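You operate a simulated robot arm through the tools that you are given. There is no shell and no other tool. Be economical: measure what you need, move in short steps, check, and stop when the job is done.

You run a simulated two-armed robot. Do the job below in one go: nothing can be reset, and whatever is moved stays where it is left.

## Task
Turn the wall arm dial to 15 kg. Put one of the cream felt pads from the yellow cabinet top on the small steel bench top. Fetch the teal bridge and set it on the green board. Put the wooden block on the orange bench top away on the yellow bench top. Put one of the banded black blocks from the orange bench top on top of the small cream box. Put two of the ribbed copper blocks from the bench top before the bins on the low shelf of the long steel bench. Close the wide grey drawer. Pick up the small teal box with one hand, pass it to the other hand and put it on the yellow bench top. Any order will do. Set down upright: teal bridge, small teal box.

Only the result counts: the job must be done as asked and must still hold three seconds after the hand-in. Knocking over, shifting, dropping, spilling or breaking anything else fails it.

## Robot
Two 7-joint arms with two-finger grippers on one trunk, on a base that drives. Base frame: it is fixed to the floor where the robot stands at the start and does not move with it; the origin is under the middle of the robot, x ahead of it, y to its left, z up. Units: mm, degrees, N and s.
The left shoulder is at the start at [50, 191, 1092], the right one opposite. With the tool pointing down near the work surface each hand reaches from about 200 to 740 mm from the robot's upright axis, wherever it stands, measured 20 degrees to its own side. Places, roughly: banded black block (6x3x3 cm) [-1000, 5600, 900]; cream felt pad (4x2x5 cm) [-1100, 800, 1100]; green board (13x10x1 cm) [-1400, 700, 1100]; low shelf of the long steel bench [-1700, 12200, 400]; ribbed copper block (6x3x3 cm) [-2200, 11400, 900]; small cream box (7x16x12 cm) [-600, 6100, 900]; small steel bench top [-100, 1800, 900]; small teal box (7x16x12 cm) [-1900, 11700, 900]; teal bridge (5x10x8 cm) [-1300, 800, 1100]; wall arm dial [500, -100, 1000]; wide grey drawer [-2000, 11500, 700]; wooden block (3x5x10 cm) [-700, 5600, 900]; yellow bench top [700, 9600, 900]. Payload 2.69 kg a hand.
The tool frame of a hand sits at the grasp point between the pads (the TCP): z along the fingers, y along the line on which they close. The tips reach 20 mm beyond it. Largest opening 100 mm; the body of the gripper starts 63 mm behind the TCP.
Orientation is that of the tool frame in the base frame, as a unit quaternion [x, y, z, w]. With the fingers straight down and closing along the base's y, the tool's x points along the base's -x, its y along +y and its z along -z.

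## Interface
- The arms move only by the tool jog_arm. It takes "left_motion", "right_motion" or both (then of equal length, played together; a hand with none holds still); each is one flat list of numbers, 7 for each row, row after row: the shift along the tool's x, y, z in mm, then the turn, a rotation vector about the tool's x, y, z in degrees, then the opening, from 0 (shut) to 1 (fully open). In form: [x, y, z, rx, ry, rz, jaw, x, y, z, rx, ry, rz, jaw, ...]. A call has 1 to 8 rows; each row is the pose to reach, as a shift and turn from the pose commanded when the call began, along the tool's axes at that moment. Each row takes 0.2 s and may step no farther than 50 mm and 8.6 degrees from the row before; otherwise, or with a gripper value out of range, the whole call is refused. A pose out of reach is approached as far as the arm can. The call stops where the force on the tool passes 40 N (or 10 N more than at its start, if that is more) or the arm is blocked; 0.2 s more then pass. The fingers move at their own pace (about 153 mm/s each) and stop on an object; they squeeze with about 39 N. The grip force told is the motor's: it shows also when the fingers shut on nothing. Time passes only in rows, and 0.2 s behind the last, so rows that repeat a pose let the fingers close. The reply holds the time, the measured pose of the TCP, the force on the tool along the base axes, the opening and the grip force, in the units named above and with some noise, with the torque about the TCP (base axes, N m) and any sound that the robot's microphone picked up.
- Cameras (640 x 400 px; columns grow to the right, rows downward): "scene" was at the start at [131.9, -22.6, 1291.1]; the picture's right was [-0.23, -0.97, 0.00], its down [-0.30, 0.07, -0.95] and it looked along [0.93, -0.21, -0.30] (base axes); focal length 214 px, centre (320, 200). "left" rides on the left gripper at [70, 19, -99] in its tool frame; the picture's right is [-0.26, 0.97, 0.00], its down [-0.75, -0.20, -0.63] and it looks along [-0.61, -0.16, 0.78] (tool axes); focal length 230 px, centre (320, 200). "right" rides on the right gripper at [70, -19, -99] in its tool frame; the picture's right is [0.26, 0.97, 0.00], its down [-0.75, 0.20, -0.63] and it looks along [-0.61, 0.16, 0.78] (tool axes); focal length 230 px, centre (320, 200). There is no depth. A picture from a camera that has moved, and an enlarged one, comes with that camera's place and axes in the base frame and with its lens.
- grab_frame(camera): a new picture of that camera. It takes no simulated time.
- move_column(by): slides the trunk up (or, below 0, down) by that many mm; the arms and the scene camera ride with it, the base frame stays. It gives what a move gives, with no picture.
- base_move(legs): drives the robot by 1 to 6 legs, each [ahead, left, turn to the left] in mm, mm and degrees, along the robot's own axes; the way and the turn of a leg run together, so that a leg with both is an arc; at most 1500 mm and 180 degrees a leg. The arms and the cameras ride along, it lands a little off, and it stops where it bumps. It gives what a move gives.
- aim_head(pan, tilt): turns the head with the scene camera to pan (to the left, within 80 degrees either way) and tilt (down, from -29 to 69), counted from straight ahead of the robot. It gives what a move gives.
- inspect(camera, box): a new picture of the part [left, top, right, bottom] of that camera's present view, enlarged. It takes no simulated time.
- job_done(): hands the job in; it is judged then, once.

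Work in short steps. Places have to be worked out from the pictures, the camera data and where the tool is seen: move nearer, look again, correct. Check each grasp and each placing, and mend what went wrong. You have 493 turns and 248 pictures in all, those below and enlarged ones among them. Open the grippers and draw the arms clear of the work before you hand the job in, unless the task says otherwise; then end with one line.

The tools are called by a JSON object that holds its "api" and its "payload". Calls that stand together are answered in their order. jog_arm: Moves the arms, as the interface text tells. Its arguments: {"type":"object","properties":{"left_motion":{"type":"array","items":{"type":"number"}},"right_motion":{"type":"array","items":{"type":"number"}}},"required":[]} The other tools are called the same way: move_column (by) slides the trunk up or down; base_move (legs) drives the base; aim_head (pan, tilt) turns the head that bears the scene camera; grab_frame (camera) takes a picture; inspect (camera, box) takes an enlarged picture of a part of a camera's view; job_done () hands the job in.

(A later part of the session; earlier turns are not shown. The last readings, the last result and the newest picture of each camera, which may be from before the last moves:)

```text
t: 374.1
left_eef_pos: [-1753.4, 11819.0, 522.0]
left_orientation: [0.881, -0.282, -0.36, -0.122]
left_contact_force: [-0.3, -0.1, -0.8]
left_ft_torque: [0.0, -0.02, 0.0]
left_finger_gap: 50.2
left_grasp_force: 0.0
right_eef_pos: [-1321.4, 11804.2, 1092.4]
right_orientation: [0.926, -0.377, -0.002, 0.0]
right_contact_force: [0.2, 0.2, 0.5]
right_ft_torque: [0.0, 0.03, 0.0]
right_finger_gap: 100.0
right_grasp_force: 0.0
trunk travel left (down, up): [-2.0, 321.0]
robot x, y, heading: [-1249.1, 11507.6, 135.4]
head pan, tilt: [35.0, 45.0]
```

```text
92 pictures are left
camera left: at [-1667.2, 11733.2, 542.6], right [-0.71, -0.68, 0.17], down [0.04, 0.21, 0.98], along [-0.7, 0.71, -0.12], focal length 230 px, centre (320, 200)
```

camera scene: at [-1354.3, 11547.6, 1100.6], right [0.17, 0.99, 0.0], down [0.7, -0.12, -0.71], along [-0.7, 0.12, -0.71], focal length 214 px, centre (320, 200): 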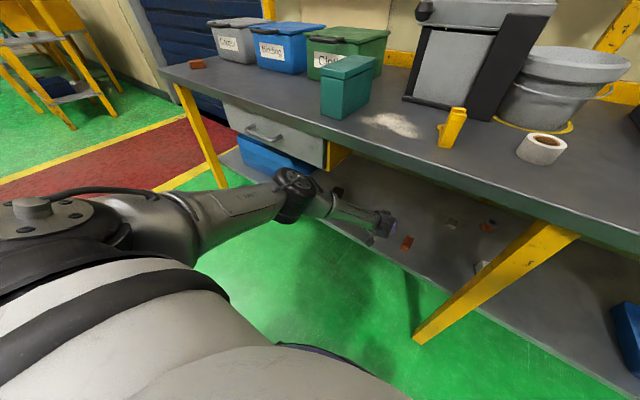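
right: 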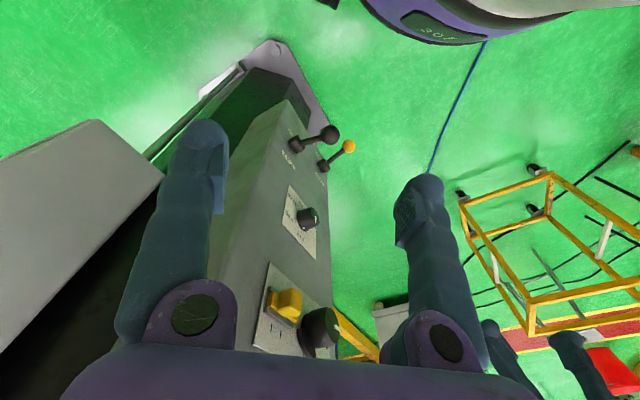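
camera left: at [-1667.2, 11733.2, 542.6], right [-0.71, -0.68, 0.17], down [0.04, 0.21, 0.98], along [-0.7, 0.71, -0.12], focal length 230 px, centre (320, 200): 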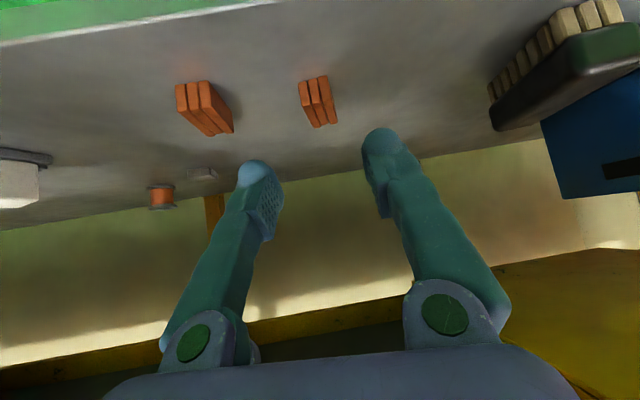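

Both copper blocks lie on the low shelf. I'll back out, raise the trunk, fold the left hand, and look at the teal box.

{"api": "base_move", "payload": {"legs": [[-280, 0, 0]]}}

{"api": "move_column", "payload": {"by": 210}}

{"api": "jog_arm", "payload": {"left_motion": [-30, 0, -35, 0, 6, 0, 0.8, -60, 0, -70, 0, 12, 0, 0.8, -90, 0, -105, 0, 18, 0, 0.8, -120, 0, -140, 0, 24, 0, 0.8, -150, 0, -175, 0, 30, 0, 0.8, -175, 0, -210, 0, 37, 0, 0.8, -195, 0, -245, 0, 45, 0, 0.8]}}

{"api": "aim_head", "payload": {"pan": 0, "tilt": 40}}

{"api": "grab_frame", "payload": {"camera": "scene"}}

```text
t: 376.0
left_eef_pos: [-1557.7, 11628.2, 520.3]
left_orientation: [0.88, -0.283, -0.36, -0.123]
left_contact_force: [-0.5, -0.5, 0.2]
left_ft_torque: [-0.01, 0.0, -0.04]
left_finger_gap: 50.4
left_grasp_force: 0.0
right_eef_pos: [-1126.0, 11612.5, 1092.7]
right_orientation: [0.926, -0.377, -0.002, -0.001]
right_contact_force: [0.0, 0.2, 0.6]
right_ft_torque: [0.0, 0.01, -0.01]
right_finger_gap: 100.1
right_grasp_force: 0.0
trunk travel left (down, up): [-2.0, 321.0]
robot x, y, heading: [-1051.0, 11313.4, 135.7]
head pan, tilt: [35.0, 45.0]
```

```text
t: 378.3
left_eef_pos: [-1558.6, 11629.6, 731.0]
left_orientation: [0.88, -0.283, -0.361, -0.123]
left_contact_force: [0.2, -0.4, 0.4]
left_ft_torque: [0.01, 0.04, 0.01]
left_finger_gap: 49.9
left_grasp_force: 0.0
right_eef_pos: [-1126.9, 11614.5, 1301.8]
right_orientation: [0.926, -0.377, -0.002, 0.0]
right_contact_force: [-0.2, -0.1, -0.2]
right_ft_torque: [-0.01, 0.0, -0.01]
right_finger_gap: 100.0
right_grasp_force: 0.1
trunk travel left (down, up): [-212.0, 111.0]
robot x, y, heading: [-1048.8, 11316.1, 135.2]
head pan, tilt: [35.0, 45.0]
```

```text
t: 379.9
left_eef_pos: [-1532.0, 11605.6, 1044.3]
left_orientation: [0.951, -0.309, 0.005, -0.004]
left_contact_force: [1.0, 0.3, 0.3]
left_ft_torque: [0.03, 0.0, 0.02]
left_finger_gap: 80.2
left_grasp_force: 0.1
right_eef_pos: [-1126.0, 11613.9, 1302.3]
right_orientation: [0.926, -0.378, -0.002, 0.0]
right_contact_force: [1.0, -0.1, 0.1]
right_ft_torque: [-0.06, -0.01, -0.03]
right_finger_gap: 99.7
right_grasp_force: 0.0
trunk travel left (down, up): [-212.0, 111.0]
robot x, y, heading: [-1051.7, 11316.4, 135.3]
head pan, tilt: [35.0, 45.0]
```

```text
t: 380.9
left_eef_pos: [-1533.2, 11605.6, 1043.7]
left_orientation: [0.951, -0.309, 0.003, -0.005]
left_contact_force: [-0.8, 0.3, -0.1]
left_ft_torque: [0.01, 0.01, 0.0]
left_finger_gap: 80.0
left_grasp_force: 0.0
right_eef_pos: [-1127.8, 11613.2, 1301.8]
right_orientation: [0.926, -0.378, -0.003, 0.0]
right_contact_force: [-0.5, 0.4, 0.1]
right_ft_torque: [-0.03, 0.02, 0.02]
right_finger_gap: 100.1
right_grasp_force: 0.0
trunk travel left (down, up): [-212.0, 111.0]
robot x, y, heading: [-1051.5, 11315.1, 135.4]
head pan, tilt: [0.0, 40.0]
```

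```text
91 pictures are left
camera scene: at [-1140.4, 11402.2, 1317.9], right [0.7, 0.71, 0.0], down [0.46, -0.45, -0.77], along [-0.55, 0.54, -0.64], focal length 214 px, centre (320, 200)
```

scene: 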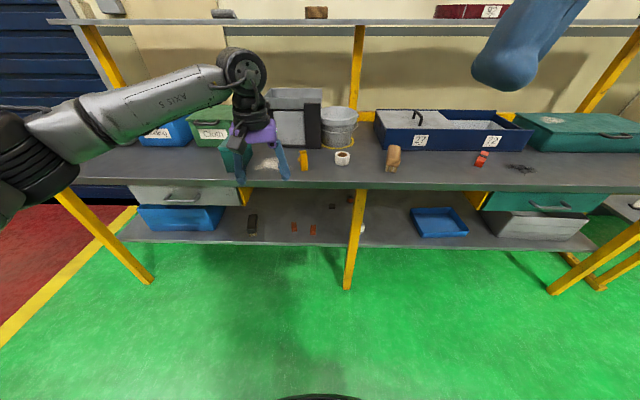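

I'll raise and retract the left hand, then position the robot so the right hand faces the teal box.

{"api": "jog_arm", "payload": {"left_motion": [15, 0, -40, 0, 0, 0, 0.8, 30, 0, -80, 0, 0, 0, 0.8, 45, 0, -120, 0, 0, 0, 0.8, 70, 0, -160, 0, 0, 0, 0.8, 100, 20, -190, 0, 0, 0, 0.8]}}

{"api": "base_move", "payload": {"legs": [[0, 482, 0], [365, 0, 0]]}}

{"api": "aim_head", "payload": {"pan": -10, "tilt": 45}}

{"api": "grab_frame", "payload": {"camera": "scene"}}

{"api": "grab_frame", "payload": {"camera": "right"}}

```text
t: 382.1
left_eef_pos: [-1467.1, 11527.8, 1233.8]
left_orientation: [0.951, -0.308, 0.004, -0.005]
left_contact_force: [0.6, -0.5, 0.9]
left_ft_torque: [0.02, -0.01, 0.0]
left_finger_gap: 79.8
left_grasp_force: 0.1
right_eef_pos: [-1126.6, 11612.8, 1302.5]
right_orientation: [0.926, -0.378, -0.003, -0.001]
right_contact_force: [0.6, -0.7, 1.0]
right_ft_torque: [0.02, -0.02, 0.03]
right_finger_gap: 99.9
right_grasp_force: 0.1
trunk travel left (down, up): [-212.0, 111.0]
robot x, y, heading: [-1049.1, 11317.2, 135.4]
head pan, tilt: [0.0, 40.0]
```

```text
t: 388.7
left_eef_pos: [-2059.1, 11434.9, 1233.1]
left_orientation: [0.951, -0.31, 0.003, -0.005]
left_contact_force: [0.2, -0.2, -0.2]
left_ft_torque: [-0.06, -0.02, 0.01]
left_finger_gap: 80.1
left_grasp_force: 0.2
right_eef_pos: [-1719.2, 11518.3, 1301.5]
right_orientation: [0.925, -0.379, -0.002, 0.0]
right_contact_force: [-0.4, 0.6, -0.5]
right_ft_torque: [-0.04, -0.03, 0.02]
right_finger_gap: 100.1
right_grasp_force: 0.0
trunk travel left (down, up): [-212.0, 111.0]
robot x, y, heading: [-1645.1, 11219.6, 135.2]
head pan, tilt: [0.0, 40.0]
```

```text
t: 389.4
left_eef_pos: [-2057.3, 11433.3, 1232.9]
left_orientation: [0.951, -0.309, 0.003, -0.005]
left_contact_force: [-0.2, -0.5, 1.3]
left_ft_torque: [-0.01, 0.01, 0.02]
left_finger_gap: 79.9
left_grasp_force: 0.1
right_eef_pos: [-1718.8, 11517.4, 1302.6]
right_orientation: [0.926, -0.378, -0.003, 0.0]
right_contact_force: [-1.0, 0.4, -0.8]
right_ft_torque: [0.0, 0.0, 0.0]
right_finger_gap: 99.9
right_grasp_force: 0.0
trunk travel left (down, up): [-212.0, 111.0]
robot x, y, heading: [-1641.4, 11222.2, 135.1]
head pan, tilt: [-10.0, 45.0]
```

```text
90 pictures are left
camera scene: at [-1718.8, 11312.6, 1310.7], right [0.82, 0.58, 0.0], down [0.41, -0.58, -0.71], along [-0.41, 0.58, -0.71], focal length 214 px, centre (320, 200)
```

scene: 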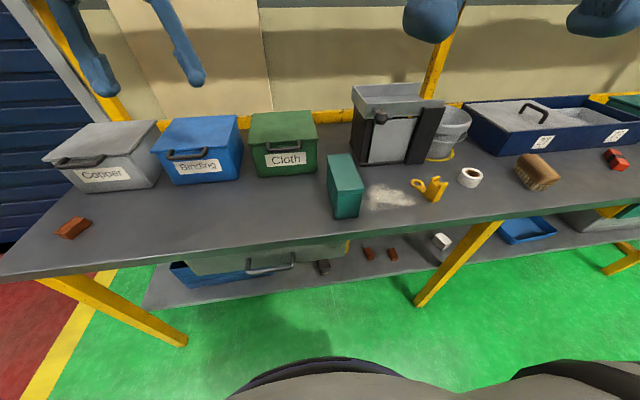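

```text
89 pictures are left
camera right: at [-1655.1, 11482.6, 1400.8], right [-0.49, -0.87, 0.0], down [-0.67, 0.38, 0.63], along [-0.55, 0.31, -0.77], focal length 230 px, centre (320, 200)
```

right: 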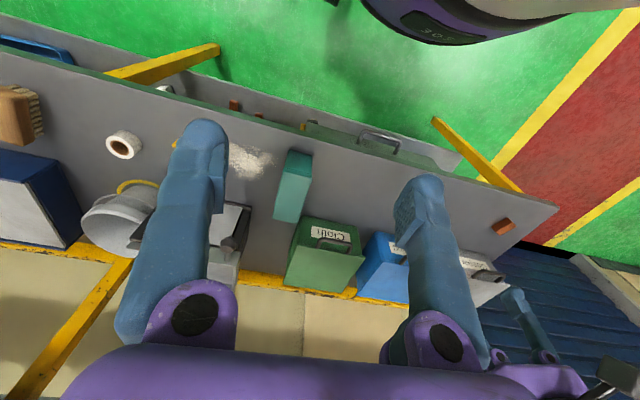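

I'll zoom in on the teal box in both views.

{"api": "inspect", "payload": {"camera": "scene", "box": [290, 130, 420, 230]}}

{"api": "inspect", "payload": {"camera": "right", "box": [230, 120, 360, 260]}}

```text
4.00 times, centred on (355, 180) of scene
camera zoom: at [-1718.8, 11312.6, 1310.7], right [0.82, 0.58, 0.0], down [0.41, -0.58, -0.71], along [-0.41, 0.58, -0.71], focal length 858 px, centre (180, 280)
```

zoom: 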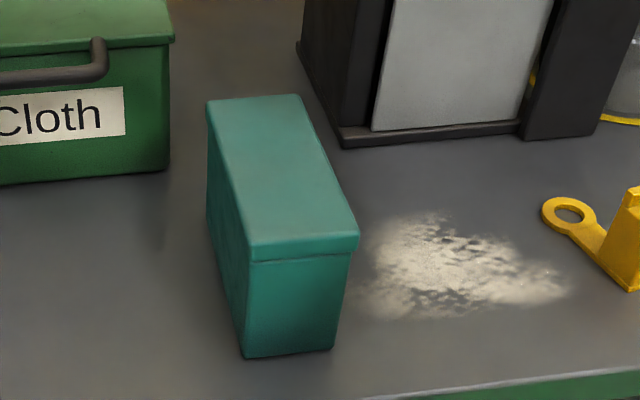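

```text
2.86 times, centred on (295, 190) of right
camera zoom: at [-1655.1, 11482.6, 1400.8], right [-0.49, -0.87, 0.0], down [-0.67, 0.38, 0.63], along [-0.55, 0.31, -0.77], focal length 657 px, centre (391, 229)
```

zoom: 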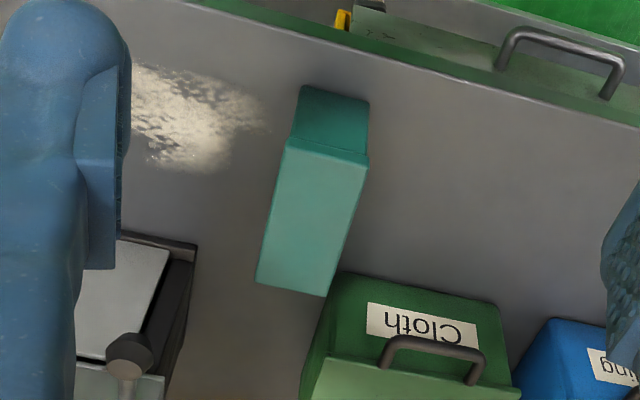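

The box's top centre is about [-1927,11718,962], its long axis along heading 132.6°. I'll bring the right hand above its near half.

{"api": "jog_arm", "payload": {"right_motion": [-32, 0.5, 30, 0, 0, 0.4, 0.95, -65, 1, 60, 0, 0, 0.8, 0.95, -97, 1.6, 90, 0, 0, 1.2, 0.95, -130, 2.2, 120, 0, 0, 1.6, 0.95, -162, 2.7, 150, 0, 0, 2, 0.95, -195, 3.3, 181, 0, 0, 2.4, 0.95, -227, 3.8, 211, 0, 0, 2.7, 0.95, -259, 4.4, 242, 0, 0, 2.9, 0.95]}}

{"api": "grab_frame", "payload": {"camera": "right"}}

{"api": "grab_frame", "payload": {"camera": "scene"}}

```text
t: 391.2
left_eef_pos: [-2058.9, 11433.6, 1233.9]
left_orientation: [0.951, -0.309, 0.003, -0.005]
left_contact_force: [0.1, -0.3, 0.7]
left_ft_torque: [0.0, 0.01, 0.03]
left_finger_gap: 80.0
left_grasp_force: 0.0
right_eef_pos: [-1907.1, 11696.1, 1060.3]
right_orientation: [0.916, -0.402, -0.001, 0.0]
right_contact_force: [0.9, 0.5, -0.1]
right_ft_torque: [-0.01, 0.01, 0.04]
right_finger_gap: 94.8
right_grasp_force: 0.0
trunk travel left (down, up): [-212.0, 111.0]
robot x, y, heading: [-1646.9, 11216.8, 135.6]
head pan, tilt: [-10.0, 45.0]
```

```text
86 pictures are left
camera right: at [-1846.5, 11657.7, 1158.2], right [-0.54, -0.84, 0.0], down [-0.65, 0.42, 0.63], along [-0.53, 0.34, -0.77], focal length 230 px, centre (320, 200)
```

right: 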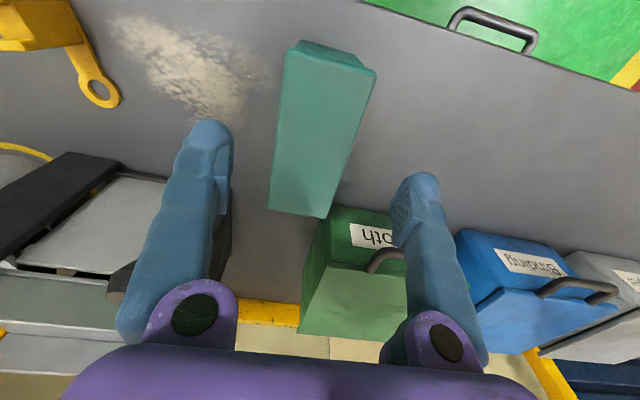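

```text
85 pictures are left
camera scene: at [-1719.4, 11313.1, 1310.6], right [0.82, 0.58, 0.0], down [0.41, -0.58, -0.71], along [-0.41, 0.58, -0.71], focal length 214 px, centre (320, 200)
```

scene: 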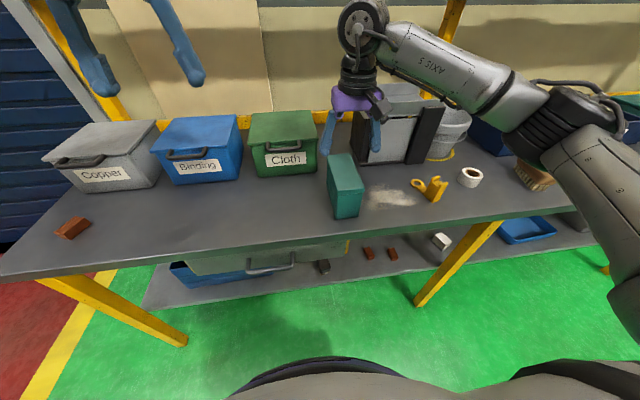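

The box is centred laterally with its centre 32 mm ahead of the TCP, as planned. I'll descend and grip across its width.

{"api": "jog_arm", "payload": {"right_motion": [0, -1.5, 36, 0, 0, 0, 0.95, 0, -1.5, 72, 0, 0, 0, 0.95, 0, -1.5, 108, 0, 0, 0, 0.95, 0, -1.5, 142, 0, 0, 0, 0.95, 0, -1.5, 142, 0, 0, 0, 0.6, 0, -1.5, 142, 0, 0, 0, 0.3, 0, -1.5, 142, 0, 0, 0, 0.3]}}

{"api": "grab_frame", "payload": {"camera": "right"}}

{"api": "inspect", "payload": {"camera": "scene", "box": [270, 100, 430, 240]}}

```text
t: 392.9
left_eef_pos: [-2058.1, 11432.3, 1233.2]
left_orientation: [0.951, -0.309, 0.004, -0.005]
left_contact_force: [-1.2, -1.2, 1.0]
left_ft_torque: [0.0, -0.05, 0.02]
left_finger_gap: 79.9
left_grasp_force: 0.0
right_eef_pos: [-1907.5, 11697.9, 919.0]
right_orientation: [0.916, -0.402, -0.002, 0.0]
right_contact_force: [-0.1, -0.3, 0.4]
right_ft_torque: [-0.08, -0.04, 0.01]
right_finger_gap: 68.0
right_grasp_force: 39.0
trunk travel left (down, up): [-212.0, 111.0]
robot x, y, heading: [-1645.6, 11215.7, 135.2]
head pan, tilt: [-10.0, 45.0]
```

```text
84 pictures are left
camera right: at [-1845.2, 11659.1, 1017.5], right [-0.54, -0.84, 0.0], down [-0.65, 0.42, 0.63], along [-0.53, 0.34, -0.77], focal length 230 px, centre (320, 200)
```

right: 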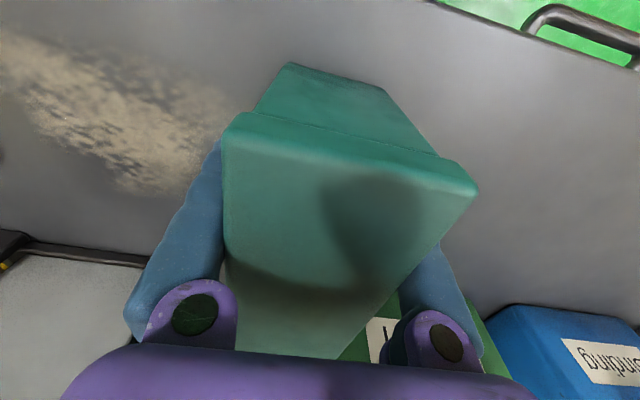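

```text
2.86 times, centred on (350, 170) of scene
camera zoom: at [-1719.0, 11312.9, 1310.6], right [0.82, 0.58, 0.0], down [0.41, -0.58, -0.71], along [-0.41, 0.58, -0.71], focal length 613 px, centre (234, 286)
```

zoom: 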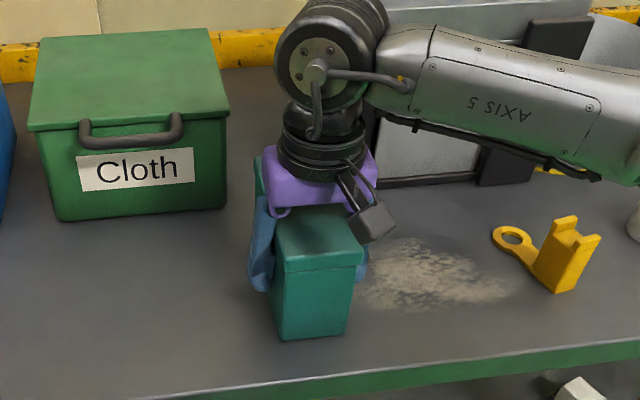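

The box is gripped at 68 mm. I'll lift it gently and check for droop.

{"api": "jog_arm", "payload": {"right_motion": [0, 0, -15, 0, 0, 0, 0.1, 0, 0, -40, 0, 0, 0, 0.1, 0, 0, -80, 0, 0, 0, 0.1, 0, 0, -120, 0, 0, 0, 0.1, 0, 0, -160, 0, 0, 0, 0.1]}}

{"api": "grab_frame", "payload": {"camera": "scene"}}

```text
t: 394.1
left_eef_pos: [-2058.7, 11433.4, 1233.1]
left_orientation: [0.951, -0.309, 0.004, -0.006]
left_contact_force: [-0.3, 0.2, 0.0]
left_ft_torque: [0.03, 0.05, -0.02]
left_finger_gap: 80.3
left_grasp_force: 0.0
right_eef_pos: [-1906.3, 11696.7, 1081.1]
right_orientation: [0.916, -0.402, -0.001, 0.0]
right_contact_force: [0.1, -0.2, -3.1]
right_ft_torque: [-0.07, -0.04, -0.03]
right_finger_gap: 67.7
right_grasp_force: 38.8
trunk travel left (down, up): [-212.0, 111.0]
robot x, y, heading: [-1648.3, 11217.7, 135.2]
head pan, tilt: [-10.0, 45.0]
```

```text
82 pictures are left
camera scene: at [-1718.8, 11312.4, 1310.7], right [0.82, 0.58, 0.0], down [0.41, -0.58, -0.71], along [-0.41, 0.58, -0.71], focal length 214 px, centre (320, 200)
```

scene: 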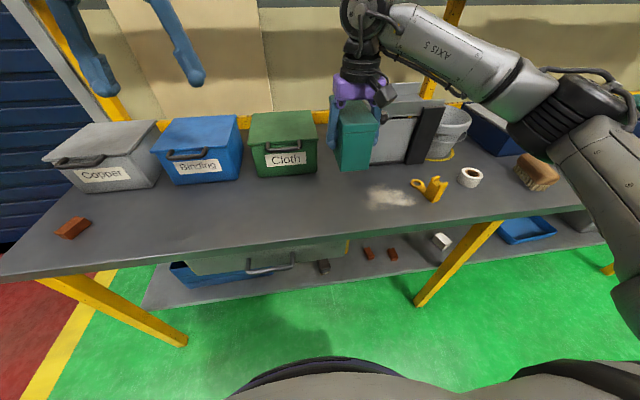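

The box is light, about 3 N, and level. I'll back the base 350 mm into free space, then turn the right hand 90° so the box lies across in front of me.

{"api": "base_move", "payload": {"legs": [[-350, 0, 0]]}}

{"api": "jog_arm", "payload": {"right_motion": [7, 0, -5, 0, 0, -8, 0.1, 14, 0, -10, 0, 0, -16, 0.1, 21, 0, -15, 0, 0, -24, 0.1, 28, 0, -20, 0, 0, -32, 0.1, 35, 0, -25, 0, 0, -40, 0.1, 42, 0, -30, 0, 0, -48, 0.1, 49, 0, -35, 0, 0, -56, 0.1, 56, 0, -40, 0, 0, -64, 0.1]}}

{"api": "grab_frame", "payload": {"camera": "scene"}}

```text
t: 396.3
left_eef_pos: [-1810.6, 11184.2, 1233.2]
left_orientation: [0.952, -0.305, 0.005, -0.006]
left_contact_force: [0.0, 0.7, 0.2]
left_ft_torque: [0.0, 0.02, -0.02]
left_finger_gap: 80.2
left_grasp_force: 0.0
right_eef_pos: [-1661.7, 11450.0, 1080.0]
right_orientation: [0.918, -0.397, -0.002, 0.0]
right_contact_force: [0.9, -0.2, -3.2]
right_ft_torque: [-0.06, -0.04, 0.0]
right_finger_gap: 67.5
right_grasp_force: 39.1
trunk travel left (down, up): [-212.0, 111.0]
robot x, y, heading: [-1396.0, 10975.0, 135.6]
head pan, tilt: [-10.0, 45.0]
```

```text
t: 398.1
left_eef_pos: [-1810.9, 11184.5, 1233.5]
left_orientation: [0.952, -0.305, 0.003, -0.006]
left_contact_force: [-0.4, -0.1, 0.0]
left_ft_torque: [-0.04, 0.02, 0.0]
left_finger_gap: 80.0
left_grasp_force: 0.0
right_eef_pos: [-1620.9, 11406.9, 1119.0]
right_orientation: [0.989, 0.148, -0.002, -0.002]
right_contact_force: [0.0, 0.1, -2.8]
right_ft_torque: [0.05, -0.11, 0.02]
right_finger_gap: 67.6
right_grasp_force: 39.0
trunk travel left (down, up): [-212.0, 111.0]
robot x, y, heading: [-1392.0, 10976.5, 135.6]
head pan, tilt: [-10.0, 45.0]
```

```text
81 pictures are left
camera scene: at [-1470.0, 11066.9, 1310.7], right [0.81, 0.58, 0.0], down [0.41, -0.57, -0.71], along [-0.41, 0.57, -0.71], focal length 214 px, centre (320, 200)
```

scene: 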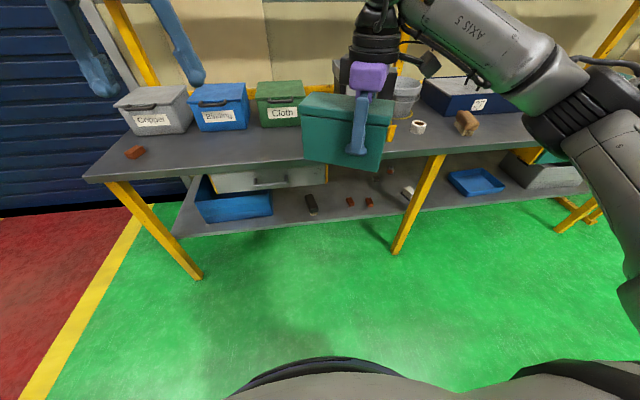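

The right yaw works. I'll finish the turn and shift the box to the middle, then swing the left hand −99° above its left end.

{"api": "jog_arm", "payload": {"right_motion": [-21, 11.6, 0, 0, 0, -7.2, 0.1, -42, 23, 0, 0, 0, -14.3, 0.1, -64, 35, 0, 0, 0, -21.5, 0.1, -85, 46.4, 0, 0, 0, -28.6, 0.1], "left_motion": [0, 0, -12, 0, 0, 8, 0.95, 0, 0, -25, 0, 0, 16, 0.95, 0, 0, -37, 0, 0, 24, 0.95, 0, 0, -50, 0, 0, 32, 0.95]}}

{"api": "jog_arm", "payload": {"left_motion": [0, 0, 0, 0, 0, 8.4, 0.95, 0, 0, 0, 0, 0, 16.8, 0.95, 0, 0, 0, 0, 0, 25.2, 0.95, 0, 0, 0, 0, 0, 33.6, 0.95, 0, 0, 0, 0, 0, 42, 0.95, 0, 0, 0, 0, 0, 50.4, 0.95, 0, 0, 0, 0, 0, 58.8, 0.95, 0, 0, 0, 0, 0, 67, 0.95]}}

{"api": "aim_head", "payload": {"pan": 0, "tilt": 35}}

{"api": "grab_frame", "payload": {"camera": "scene"}}

{"api": "grab_frame", "payload": {"camera": "left"}}

```text
t: 399.1
left_eef_pos: [-1810.2, 11183.3, 1283.1]
left_orientation: [0.831, -0.557, 0.002, -0.006]
left_contact_force: [0.3, 0.2, -0.3]
left_ft_torque: [0.02, -0.01, 0.01]
left_finger_gap: 94.9
left_grasp_force: 0.0
right_eef_pos: [-1629.3, 11248.2, 1111.8]
right_orientation: [0.923, 0.385, -0.001, -0.003]
right_contact_force: [-0.9, -0.2, -1.8]
right_ft_torque: [0.09, -0.1, 0.02]
right_finger_gap: 67.7
right_grasp_force: 38.8
right hand out of reach, approached as far as the arm can: row 1, 2, 3, 4
trunk travel left (down, up): [-212.0, 111.0]
robot x, y, heading: [-1391.3, 10977.9, 135.6]
head pan, tilt: [-10.0, 45.0]
```

```text
t: 400.9
left_eef_pos: [-1679.1, 11137.6, 1224.4]
left_orientation: [-0.39, 0.921, 0.003, 0.008]
left_contact_force: [0.0, 0.3, -1.1]
left_ft_torque: [0.01, 0.01, 0.01]
left_finger_gap: 94.8
left_grasp_force: 0.1
left hand out of reach, approached as far as the arm can: row 4, 5, 6, 7, 8
right_eef_pos: [-1628.4, 11250.0, 1111.1]
right_orientation: [0.923, 0.384, -0.002, -0.003]
right_contact_force: [0.0, 1.6, -3.5]
right_ft_torque: [0.09, -0.06, -0.04]
right_finger_gap: 67.6
right_grasp_force: 39.0
trunk travel left (down, up): [-212.0, 111.0]
robot x, y, heading: [-1391.6, 10972.8, 135.7]
head pan, tilt: [-10.0, 45.0]
```

```text
t: 401.6
left_eef_pos: [-1679.9, 11136.3, 1223.6]
left_orientation: [-0.391, 0.92, 0.003, 0.007]
left_contact_force: [-0.4, 0.2, 0.0]
left_ft_torque: [0.0, -0.01, -0.01]
left_finger_gap: 95.1
left_grasp_force: 0.2
right_eef_pos: [-1629.2, 11248.8, 1112.3]
right_orientation: [0.923, 0.384, -0.002, -0.002]
right_contact_force: [-0.7, 0.1, -2.7]
right_ft_torque: [0.07, -0.06, -0.03]
right_finger_gap: 67.6
right_grasp_force: 39.1
trunk travel left (down, up): [-212.0, 111.0]
robot x, y, heading: [-1394.6, 10976.5, 135.8]
head pan, tilt: [0.0, 35.0]
```

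```text
80 pictures are left
camera scene: at [-1485.6, 11062.5, 1325.4], right [0.7, 0.72, 0.0], down [0.41, -0.4, -0.82], along [-0.59, 0.57, -0.57], focal length 214 px, centre (320, 200)
```

scene: 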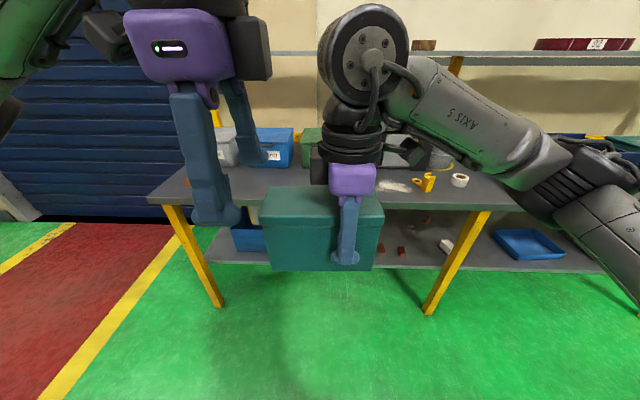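

```text
79 pictures are left
camera left: at [-1742.6, 11098.5, 1321.6], right [-0.52, 0.86, 0.0], down [0.66, 0.39, 0.64], along [0.55, 0.33, -0.77], focal length 230 px, centre (320, 200)
```

left: 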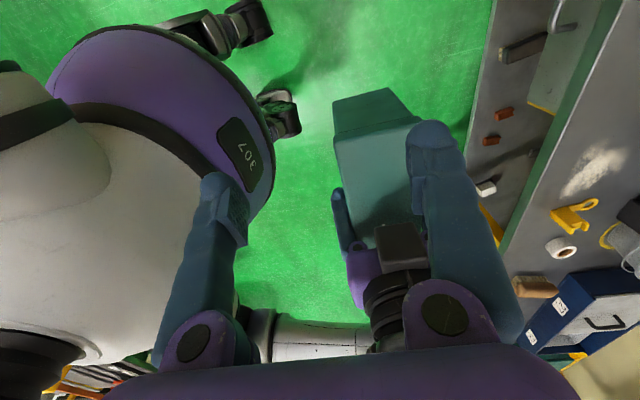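

Both hands are oriented for the handover and the box hangs level. I'll move the left hand over the box's left end, 93 mm from the right hand, still above the lid.

{"api": "jog_arm", "payload": {"left_motion": [-12, 21, 0, 0, 0, 0, 0.97, -23.3, 42.8, 0, 0, 0, 0, 0.97]}}

{"api": "grab_frame", "payload": {"camera": "left"}}

{"api": "grab_frame", "payload": {"camera": "scene"}}

```text
t: 402.2
left_eef_pos: [-1664.1, 11169.9, 1212.5]
left_orientation: [-0.387, 0.922, 0.001, 0.006]
left_contact_force: [-0.3, -0.2, -0.2]
left_ft_torque: [-0.01, 0.0, -0.03]
left_finger_gap: 97.1
left_grasp_force: 0.0
left hand out of reach, approached as far as the arm can: row 1, 2
right_eef_pos: [-1628.7, 11248.2, 1111.8]
right_orientation: [0.924, 0.383, -0.002, -0.002]
right_contact_force: [-0.6, 0.6, -3.2]
right_ft_torque: [0.06, -0.04, 0.04]
right_finger_gap: 67.4
right_grasp_force: 38.7
trunk travel left (down, up): [-212.0, 111.0]
robot x, y, heading: [-1395.9, 10975.0, 135.7]
head pan, tilt: [0.0, 35.0]
```

```text
78 pictures are left
camera left: at [-1728.8, 11131.2, 1310.5], right [-0.51, 0.86, 0.0], down [0.66, 0.39, 0.64], along [0.55, 0.33, -0.77], focal length 230 px, centre (320, 200)
```

left: 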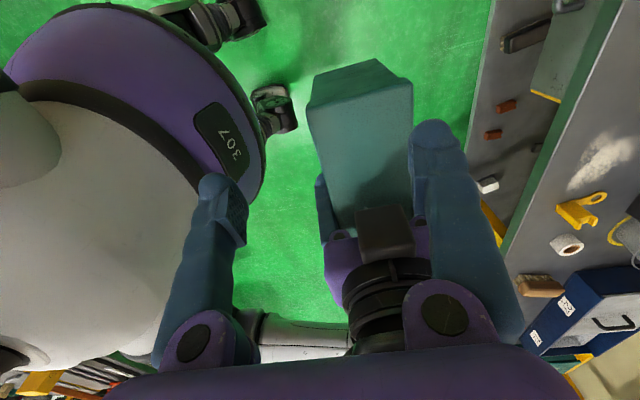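

```text
77 pictures are left
camera scene: at [-1485.6, 11062.7, 1325.5], right [0.7, 0.72, 0.0], down [0.41, -0.4, -0.82], along [-0.59, 0.57, -0.57], focal length 214 px, centre (320, 200)
```

scene: 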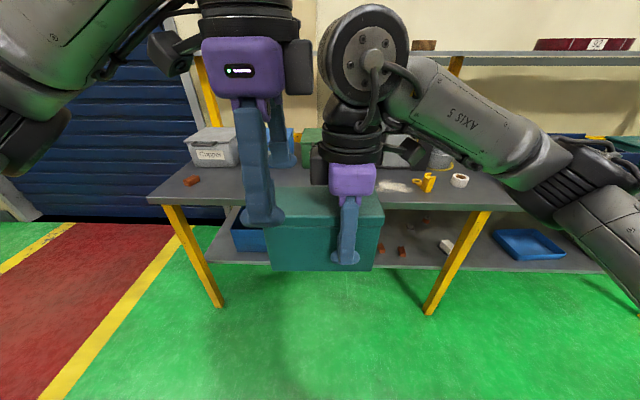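

The hands are at the edge of reach this close to the body. I'll move both forward together by 90 mm, with the left catching up to its spot.

{"api": "jog_arm", "payload": {"right_motion": [0, -30, 0, 0, 0, 0, 0.1, 0, -60, 0, 0, 0, 0, 0.1, 0, -90, 0, 0, 0, 0, 0.1], "left_motion": [4, 40, 0, 0, 0, 0, 0.97, 8, 80, 0, 0, 0, 0, 0.97, 12, 121, 0, 0, 0, 0, 0.97]}}

{"api": "grab_frame", "payload": {"camera": "scene"}}

```text
t: 402.8
left_eef_pos: [-1667.1, 11176.2, 1201.2]
left_orientation: [-0.388, 0.922, 0.004, 0.005]
left_contact_force: [-1.5, -1.9, -1.7]
left_ft_torque: [0.12, -0.13, 0.05]
left_finger_gap: 97.1
left_grasp_force: 0.0
left hand out of reach, approached as far as the arm can: row 1, 2
right_eef_pos: [-1628.0, 11250.0, 1109.2]
right_orientation: [0.924, 0.383, 0.002, 0.0]
right_contact_force: [0.3, 0.2, -2.6]
right_ft_torque: [0.07, -0.07, 0.01]
right_finger_gap: 67.4
right_grasp_force: 39.7
right hand out of reach, approached as far as the arm can: row 1, 2
trunk travel left (down, up): [-212.0, 111.0]
robot x, y, heading: [-1393.1, 10975.8, 135.6]
head pan, tilt: [0.0, 35.0]
stopped in row 2 (left hand): the force on the tool passed its limit at 52 N (the readings are from after the stop); the commanded pose is now the measured one
```

```text
76 pictures are left
camera scene: at [-1485.6, 11062.5, 1325.5], right [0.7, 0.72, 0.0], down [0.41, -0.4, -0.82], along [-0.59, 0.57, -0.57], focal length 214 px, centre (320, 200)
```

scene: 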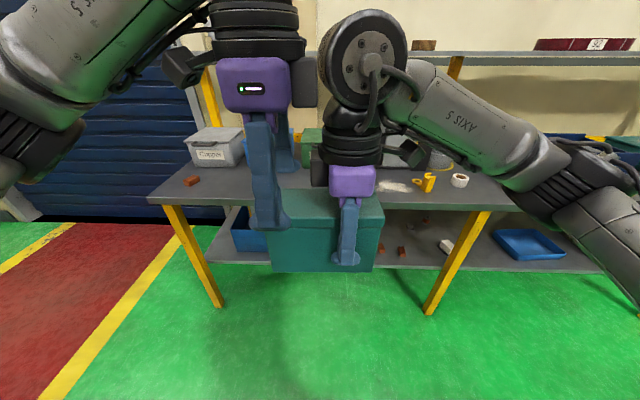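

The wrists touched, so the hands are too close side by side. A better handover: the left hand comes horizontally from the left and grips the box's free left end. First I'll move the left hand away to the left.

{"api": "jog_arm", "payload": {"left_motion": [40, 0, 0, 0, 0, 0, 0.97, 80, 5, 0, 0, 0, 0, 0.97, 125, 10, 0, 0, 0, 0, 0.97, 170, 20, 0, 0, 0, 0, 0.97]}}

{"api": "jog_arm", "payload": {"left_motion": [0, 0, 0, 0, -8, 0, 0.97, 0, 0, 0, 0, -16, 0, 0.97, 0, 0, 0, 0, -24, 0, 0.97, 0, 0, 0, 0, -32, 0, 0.97, 0, 0, 0, 0, -40, 0, 0.97, 0, 0, 0, 0, -48, 0, 0.97, 0, 0, 0, 0, -56, 0, 0.97, 0, 0, 0, 0, -64, 0, 0.97]}}

{"api": "aim_head", "payload": {"pan": 15, "tilt": 40}}

{"api": "grab_frame", "payload": {"camera": "scene"}}

```text
t: 403.8
left_eef_pos: [-1715.6, 11063.4, 1178.0]
left_orientation: [-0.389, 0.921, 0.003, 0.005]
left_contact_force: [-1.0, 0.6, -0.4]
left_ft_torque: [0.0, 0.01, -0.02]
left_finger_gap: 96.9
left_grasp_force: 0.0
left hand out of reach, approached as far as the arm can: row 1, 2, 3, 4
right_eef_pos: [-1628.9, 11249.2, 1109.3]
right_orientation: [0.924, 0.383, 0.002, 0.0]
right_contact_force: [0.4, 0.2, -2.7]
right_ft_torque: [0.05, -0.07, 0.01]
right_finger_gap: 67.2
right_grasp_force: 38.9
trunk travel left (down, up): [-212.0, 111.0]
robot x, y, heading: [-1391.2, 10974.8, 135.7]
head pan, tilt: [0.0, 35.0]
```

```text
t: 405.6
left_eef_pos: [-1706.3, 11059.0, 1186.9]
left_orientation: [-0.329, 0.777, 0.21, 0.494]
left_contact_force: [-0.4, 0.0, -0.5]
left_ft_torque: [0.01, 0.0, -0.02]
left_finger_gap: 97.1
left_grasp_force: 0.0
left hand out of reach, approached as far as the arm can: row 7, 8
right_eef_pos: [-1628.5, 11250.2, 1108.7]
right_orientation: [0.924, 0.383, 0.001, -0.001]
right_contact_force: [-0.1, 0.6, -2.9]
right_ft_torque: [0.09, -0.06, 0.0]
right_finger_gap: 67.3
right_grasp_force: 39.2
trunk travel left (down, up): [-212.0, 111.0]
robot x, y, heading: [-1393.0, 10976.3, 135.9]
head pan, tilt: [0.0, 35.0]
```

```text
t: 406.3
left_eef_pos: [-1707.7, 11059.2, 1186.8]
left_orientation: [-0.328, 0.779, 0.208, 0.493]
left_contact_force: [0.4, 0.2, -0.1]
left_ft_torque: [0.02, -0.01, -0.02]
left_finger_gap: 97.0
left_grasp_force: 0.0
right_eef_pos: [-1628.6, 11250.4, 1108.5]
right_orientation: [0.923, 0.384, 0.002, 0.0]
right_contact_force: [0.0, 0.9, -3.4]
right_ft_torque: [0.06, -0.06, -0.02]
right_finger_gap: 67.4
right_grasp_force: 39.2
trunk travel left (down, up): [-212.0, 111.0]
robot x, y, heading: [-1395.0, 10971.8, 135.9]
head pan, tilt: [15.0, 40.0]
```

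```text
75 pictures are left
camera scene: at [-1496.7, 11042.6, 1317.9], right [0.49, 0.87, 0.0], down [0.56, -0.31, -0.77], along [-0.67, 0.37, -0.64], focal length 214 px, centre (320, 200)
```

scene: 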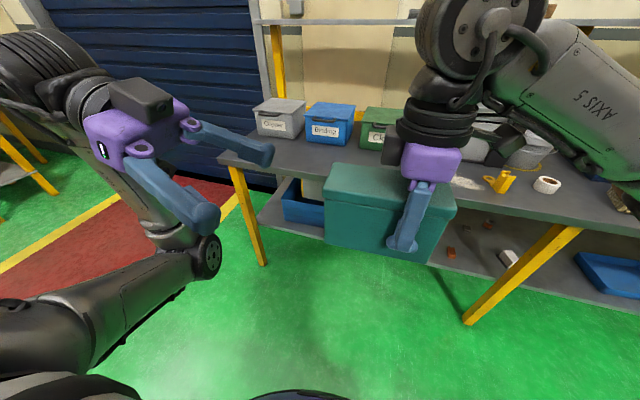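

The left hand now points at the box's free end with a good low-elbow posture. I'll align it in depth and height first.

{"api": "jog_arm", "payload": {"left_motion": [16.6, 25, 8, 0, 0, 0, 0.97, 33, 51, 15.5, 0, 0, 0, 0.97, 49.9, 76, 23.3, 0, 0, 0, 0.97]}}

{"api": "grab_frame", "payload": {"camera": "left"}}

{"api": "grab_frame", "payload": {"camera": "scene"}}

```text
t: 407.1
left_eef_pos: [-1703.3, 11068.7, 1189.4]
left_orientation: [-0.328, 0.779, 0.209, 0.493]
left_contact_force: [0.1, 0.4, 0.3]
left_ft_torque: [0.0, -0.03, -0.01]
left_finger_gap: 96.8
left_grasp_force: 0.0
left hand out of reach, approached as far as the arm can: row 1, 2, 3
right_eef_pos: [-1627.7, 11249.2, 1109.0]
right_orientation: [0.923, 0.385, 0.002, -0.001]
right_contact_force: [0.3, -0.3, -3.0]
right_ft_torque: [0.07, -0.07, 0.01]
right_finger_gap: 67.7
right_grasp_force: 38.7
trunk travel left (down, up): [-212.0, 111.0]
robot x, y, heading: [-1394.8, 10976.5, 135.9]
head pan, tilt: [15.0, 40.0]
```

```text
74 pictures are left
camera left: at [-1800.3, 10996.1, 1168.3], right [-0.62, 0.75, 0.24], down [-0.03, -0.32, 0.95], along [0.79, 0.58, 0.22], focal length 230 px, centre (320, 200)
```

left: 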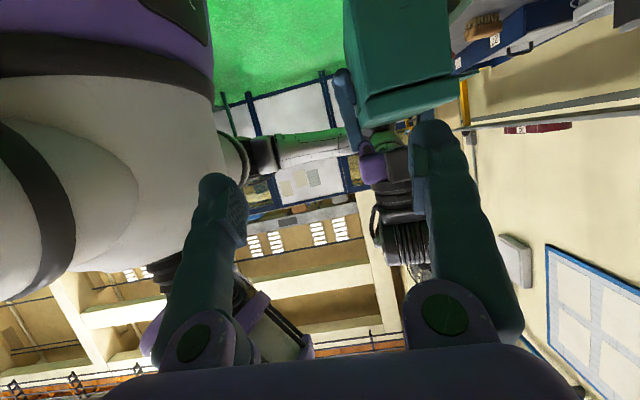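

```text
73 pictures are left
camera scene: at [-1496.8, 11042.3, 1317.9], right [0.49, 0.87, 0.0], down [0.56, -0.31, -0.77], along [-0.67, 0.37, -0.64], focal length 214 px, centre (320, 200)
```

scene: 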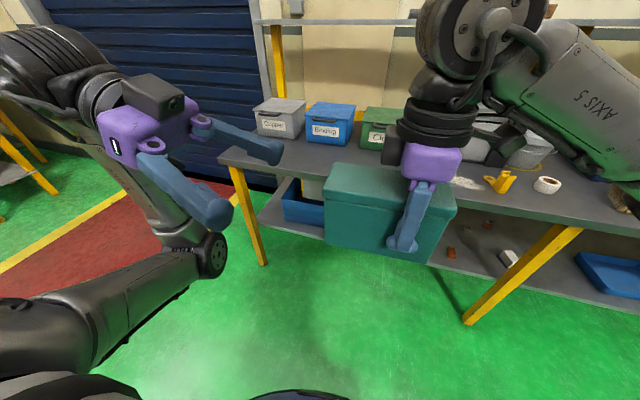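

The left arm can't reach far enough in that posture. A cleaner handover is possible if the right hand holds the box's far end and the left takes the near end with its usual forward-tilted grip. For that I'll set the box back down and regrip, so first I turn the right hand back.

{"api": "jog_arm", "payload": {"right_motion": [10, -12, 0, 0, 0, 8, 0.1, 20, -24, 0, 0, 0, 16, 0.1, 30, -36, 0, 0, 0, 24, 0.1, 40, -48, 0, 0, 0, 32, 0.1, 50, -60, 0, 0, 0, 40, 0.1, 60, -72, 0, 0, 0, 48, 0.1, 70, -84, 0, 0, 0, 56, 0.1, 80, -95, 0, 0, 0, 64, 0.1]}}

{"api": "jog_arm", "payload": {"left_motion": [30, -10, -10, 0, 0, 0, 0.8, 30, -20, -40, 0, 0, 0, 0.8]}}

```text
t: 408.9
left_eef_pos: [-1703.8, 11070.5, 1188.4]
left_orientation: [-0.328, 0.779, 0.209, 0.492]
left_contact_force: [-0.4, 0.7, 0.5]
left_ft_torque: [0.05, 0.01, 0.02]
left_finger_gap: 97.1
left_grasp_force: 0.1
right_eef_pos: [-1638.6, 11373.3, 1107.9]
right_orientation: [0.986, -0.165, 0.002, -0.002]
right_contact_force: [0.8, -0.8, -3.2]
right_ft_torque: [-0.01, -0.1, -0.04]
right_finger_gap: 67.4
right_grasp_force: 38.9
trunk travel left (down, up): [-212.0, 111.0]
robot x, y, heading: [-1393.9, 10974.0, 135.8]
head pan, tilt: [15.0, 40.0]
```

```text
t: 409.5
left_eef_pos: [-1719.9, 11020.0, 1179.7]
left_orientation: [-0.329, 0.778, 0.209, 0.493]
left_contact_force: [0.2, -0.6, 0.9]
left_ft_torque: [0.01, 0.02, -0.03]
left_finger_gap: 79.7
left_grasp_force: 0.1
left hand out of reach, approached as far as the arm can: row 1, 2
right_eef_pos: [-1638.5, 11373.0, 1109.2]
right_orientation: [0.986, -0.164, 0.001, -0.002]
right_contact_force: [0.1, -0.5, -3.4]
right_ft_torque: [0.0, -0.09, 0.02]
right_finger_gap: 67.6
right_grasp_force: 39.7
trunk travel left (down, up): [-212.0, 111.0]
robot x, y, heading: [-1396.6, 10974.3, 135.5]
head pan, tilt: [15.0, 40.0]
```

{"api": "jog_arm", "payload": {"right_motion": [3.6, -7.6, 0, 0, 0, 7, 0.1, 7.3, -15, 0, 0, 0, 14, 0.1, 11, -23, 0, 0, 0, 21, 0.1, 14.6, -30.7, 0, 0, 0, 28, 0.1, 14.6, -30.7, 0, 0, 0, 28, 0.1, 14.6, -30.7, 0, 0, 0, 28, 0.1, 14.6, -30.7, 0, 0, 0, 28, 0.1, 14.6, -30.7, 0, 0, 0, 28, 0.1], "left_motion": [-8, 0, -8, 0, 8, 0, 0.8, -16, 0, -16, 0, 16, 0, 0.8, -24, 0, -24, 0, 24, 0, 0.8, -32, 0, -32, 0, 32, 0, 0.8, -40, 0, -40, 0, 40, 0, 0.8, -45, 0, -45, 0, 48, 0, 0.8, -50, 0, -50, 0, 56, 0, 0.8, -50, 0, -50, 0, 64, 0, 0.8]}}

{"api": "jog_arm", "payload": {"left_motion": [0, 8, 0, 0, 0, -8.4, 0.8, 0, 16, 0, 0, 0, -16.8, 0.8, 0, 24, 0, 0, 0, -25.2, 0.8, 0, 32, 0, 0, 0, -33.6, 0.8, 0, 40, 0, 0, 0, -42, 0.8, 0, 48, 0, 0, 0, -50.4, 0.8, 0, 56, 0, 0, 0, -58.8, 0.8, 0, 64, 0, 0, 0, -67.2, 0.8]}}

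```text
t: 411.3
left_eef_pos: [-1700.4, 11004.6, 1231.9]
left_orientation: [-0.389, 0.921, 0.003, 0.004]
left_contact_force: [-0.5, -0.1, -0.6]
left_ft_torque: [0.02, 0.01, 0.0]
left_finger_gap: 79.9
left_grasp_force: 0.2
left hand out of reach, approached as far as the arm can: row 6, 7, 8
right_eef_pos: [-1615.7, 11397.5, 1108.6]
right_orientation: [0.918, -0.398, 0.001, -0.001]
right_contact_force: [0.1, 0.1, -2.4]
right_ft_torque: [-0.06, -0.03, -0.01]
right_finger_gap: 67.7
right_grasp_force: 39.0
trunk travel left (down, up): [-212.0, 111.0]
robot x, y, heading: [-1392.7, 10975.4, 135.9]
head pan, tilt: [15.0, 40.0]
```

```text
t: 413.1
left_eef_pos: [-1748.3, 11050.1, 1232.3]
left_orientation: [0.835, -0.55, -0.001, -0.008]
left_contact_force: [-0.3, 0.5, 0.2]
left_ft_torque: [0.01, 0.02, -0.01]
left_finger_gap: 79.7
left_grasp_force: 0.0
right_eef_pos: [-1615.8, 11397.2, 1109.5]
right_orientation: [0.917, -0.398, 0.001, -0.002]
right_contact_force: [-0.6, 0.4, -3.1]
right_ft_torque: [-0.09, -0.07, 0.02]
right_finger_gap: 67.2
right_grasp_force: 38.9
trunk travel left (down, up): [-212.0, 111.0]
robot x, y, heading: [-1393.1, 10978.5, 136.0]
head pan, tilt: [15.0, 40.0]
```

Both hands are back in comfortable poses. I'll drive forward and set the box down at its old place.

{"api": "base_move", "payload": {"legs": [[350, 0, 0]]}}

{"api": "jog_arm", "payload": {"right_motion": [-20, 0, 30, 0, 0, 0, 0.1, -40, 0, 65, 0, 0, 0, 0.1, -55, 0, 100, 0, 0, 0, 0.1, -60, 0, 135, 0, 0, 0, 0.1, -60, 0, 165, 0, 0, 0, 0.1, -60, 0, 180, 0, 0, 0, 0.1]}}

{"api": "grab_frame", "payload": {"camera": "scene"}}

```text
t: 415.4
left_eef_pos: [-1999.4, 11300.1, 1232.4]
left_orientation: [0.831, -0.556, 0.0, -0.008]
left_contact_force: [1.1, -0.1, -1.1]
left_ft_torque: [-0.01, -0.01, 0.01]
left_finger_gap: 80.3
left_grasp_force: 0.0
right_eef_pos: [-1865.0, 11646.2, 1109.3]
right_orientation: [0.916, -0.4, 0.0, -0.002]
right_contact_force: [-0.5, 0.1, -3.1]
right_ft_torque: [-0.09, -0.1, -0.02]
right_finger_gap: 67.6
right_grasp_force: 39.0
trunk travel left (down, up): [-212.0, 111.0]
robot x, y, heading: [-1644.6, 11223.3, 135.1]
head pan, tilt: [15.0, 40.0]
```

```text
t: 416.8
left_eef_pos: [-1999.1, 11301.2, 1233.2]
left_orientation: [0.831, -0.556, -0.001, -0.008]
left_contact_force: [-0.5, -0.5, 0.0]
left_ft_torque: [0.0, 0.02, 0.0]
left_finger_gap: 80.0
left_grasp_force: 0.1
right_eef_pos: [-1903.8, 11690.0, 929.4]
right_orientation: [0.916, -0.402, 0.001, -0.002]
right_contact_force: [0.3, 0.5, -2.7]
right_ft_torque: [-0.1, -0.04, 0.0]
right_finger_gap: 67.5
right_grasp_force: 39.0
trunk travel left (down, up): [-212.0, 111.0]
robot x, y, heading: [-1650.0, 11221.7, 135.4]
head pan, tilt: [15.0, 40.0]
```

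```text
72 pictures are left
camera scene: at [-1748.0, 11290.6, 1317.9], right [0.49, 0.87, 0.0], down [0.56, -0.32, -0.77], along [-0.67, 0.38, -0.64], focal length 214 px, centre (320, 200)
```

scene: 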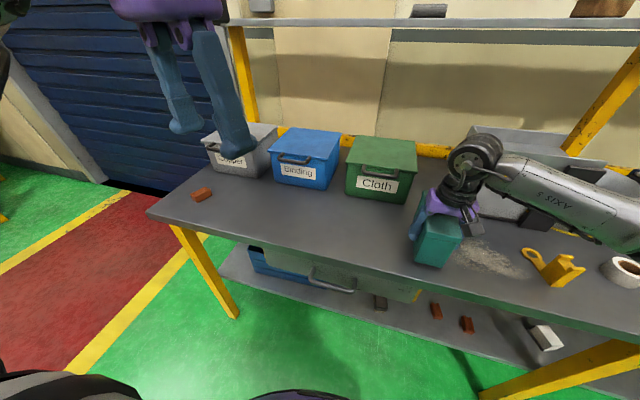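

Just above the bench. I'll lower the last 10 mm to contact.

{"api": "jog_arm", "payload": {"right_motion": [0, 0, 3, 0, 0, 0, 0.1, 0, 0, 6, 0, 0, 0, 0.1, 0, 0, 9, 0, 0, 0, 0.1, 0, 0, 11, 0, 0, 0, 0.1]}}

```text
t: 417.8
left_eef_pos: [-1997.0, 11300.6, 1232.4]
left_orientation: [0.831, -0.556, -0.001, -0.007]
left_contact_force: [0.9, -0.5, 0.2]
left_ft_torque: [0.0, 0.0, 0.04]
left_finger_gap: 79.8
left_grasp_force: 0.1
right_eef_pos: [-1904.0, 11692.1, 921.2]
right_orientation: [0.916, -0.402, 0.0, -0.002]
right_contact_force: [2.1, -0.7, 4.8]
right_ft_torque: [0.35, 0.45, -0.16]
right_finger_gap: 67.4
right_grasp_force: 39.0
trunk travel left (down, up): [-212.0, 111.0]
robot x, y, heading: [-1647.9, 11222.9, 135.4]
head pan, tilt: [15.0, 40.0]
```

The box is resting. I'll open, slide the straddling fingers 57 mm forward along the box, and regrip near its far end.

{"api": "jog_arm", "payload": {"right_motion": [0, 0, 0, 0, 0, 0, 0.5, 0, 0, 0, 0, 0, 0, 0.95, 0, 0, -2, 0, 0, 0, 0.95, -20, 0, -2, 0, 0, 0, 0.95, -40, 0, -2, 0, 0, 0, 0.95, -57, 0, -2, 0, 0, 0, 0.95, -57, 0, -2, 0, 0, 0, 0.5, -57, 0, -2, 0, 0, 0, 0.3]}}

{"api": "jog_arm", "payload": {"right_motion": [0, 0, 0, 0, 0, 0, 0.1, 0, 0, -40, 0, 0, 0, 0.1, 0, 0, -80, 0, 0, 0, 0.1, 0, 0, -120, 0, 0, 0, 0.1, 0, 0, -170, 0, 0, 0, 0.1]}}

{"api": "grab_frame", "payload": {"camera": "right"}}

{"api": "grab_frame", "payload": {"camera": "scene"}}

```text
t: 419.6
left_eef_pos: [-1998.1, 11298.9, 1232.1]
left_orientation: [0.831, -0.556, 0.0, -0.007]
left_contact_force: [-0.7, 0.1, 0.4]
left_ft_torque: [-0.07, 0.01, -0.04]
left_finger_gap: 80.0
left_grasp_force: 0.0
right_eef_pos: [-1944.8, 11732.8, 920.0]
right_orientation: [0.916, -0.402, 0.0, -0.001]
right_contact_force: [-0.4, 0.4, -0.3]
right_ft_torque: [-0.2, 0.01, -0.09]
right_finger_gap: 67.7
right_grasp_force: 38.9
trunk travel left (down, up): [-212.0, 111.0]
robot x, y, heading: [-1646.6, 11224.4, 135.3]
head pan, tilt: [15.0, 40.0]
```

```text
t: 420.8
left_eef_pos: [-1998.1, 11299.2, 1232.4]
left_orientation: [0.831, -0.556, 0.0, -0.007]
left_contact_force: [0.0, -0.1, -0.4]
left_ft_torque: [-0.01, 0.01, -0.02]
left_finger_gap: 80.0
left_grasp_force: 0.1
right_eef_pos: [-1945.2, 11731.7, 1092.0]
right_orientation: [0.916, -0.4, 0.001, -0.002]
right_contact_force: [0.4, 0.2, -2.6]
right_ft_torque: [0.05, 0.04, 0.01]
right_finger_gap: 67.5
right_grasp_force: 39.5
trunk travel left (down, up): [-212.0, 111.0]
robot x, y, heading: [-1645.1, 11221.8, 135.4]
head pan, tilt: [15.0, 40.0]
```

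```text
71 pictures are left
camera right: at [-1884.2, 11694.0, 1190.4], right [-0.54, -0.84, 0.0], down [-0.66, 0.41, 0.63], along [-0.53, 0.34, -0.78], focal length 230 px, centre (320, 200)
```

right: 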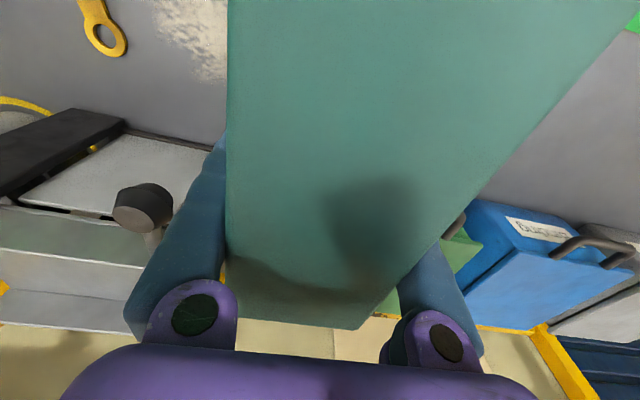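

```text
70 pictures are left
camera scene: at [-1747.9, 11289.7, 1317.9], right [0.49, 0.87, 0.0], down [0.56, -0.32, -0.77], along [-0.67, 0.38, -0.64], focal length 214 px, centre (320, 200)
```

scene: 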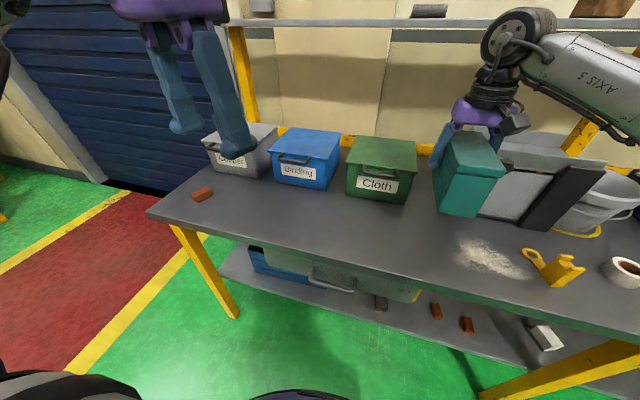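

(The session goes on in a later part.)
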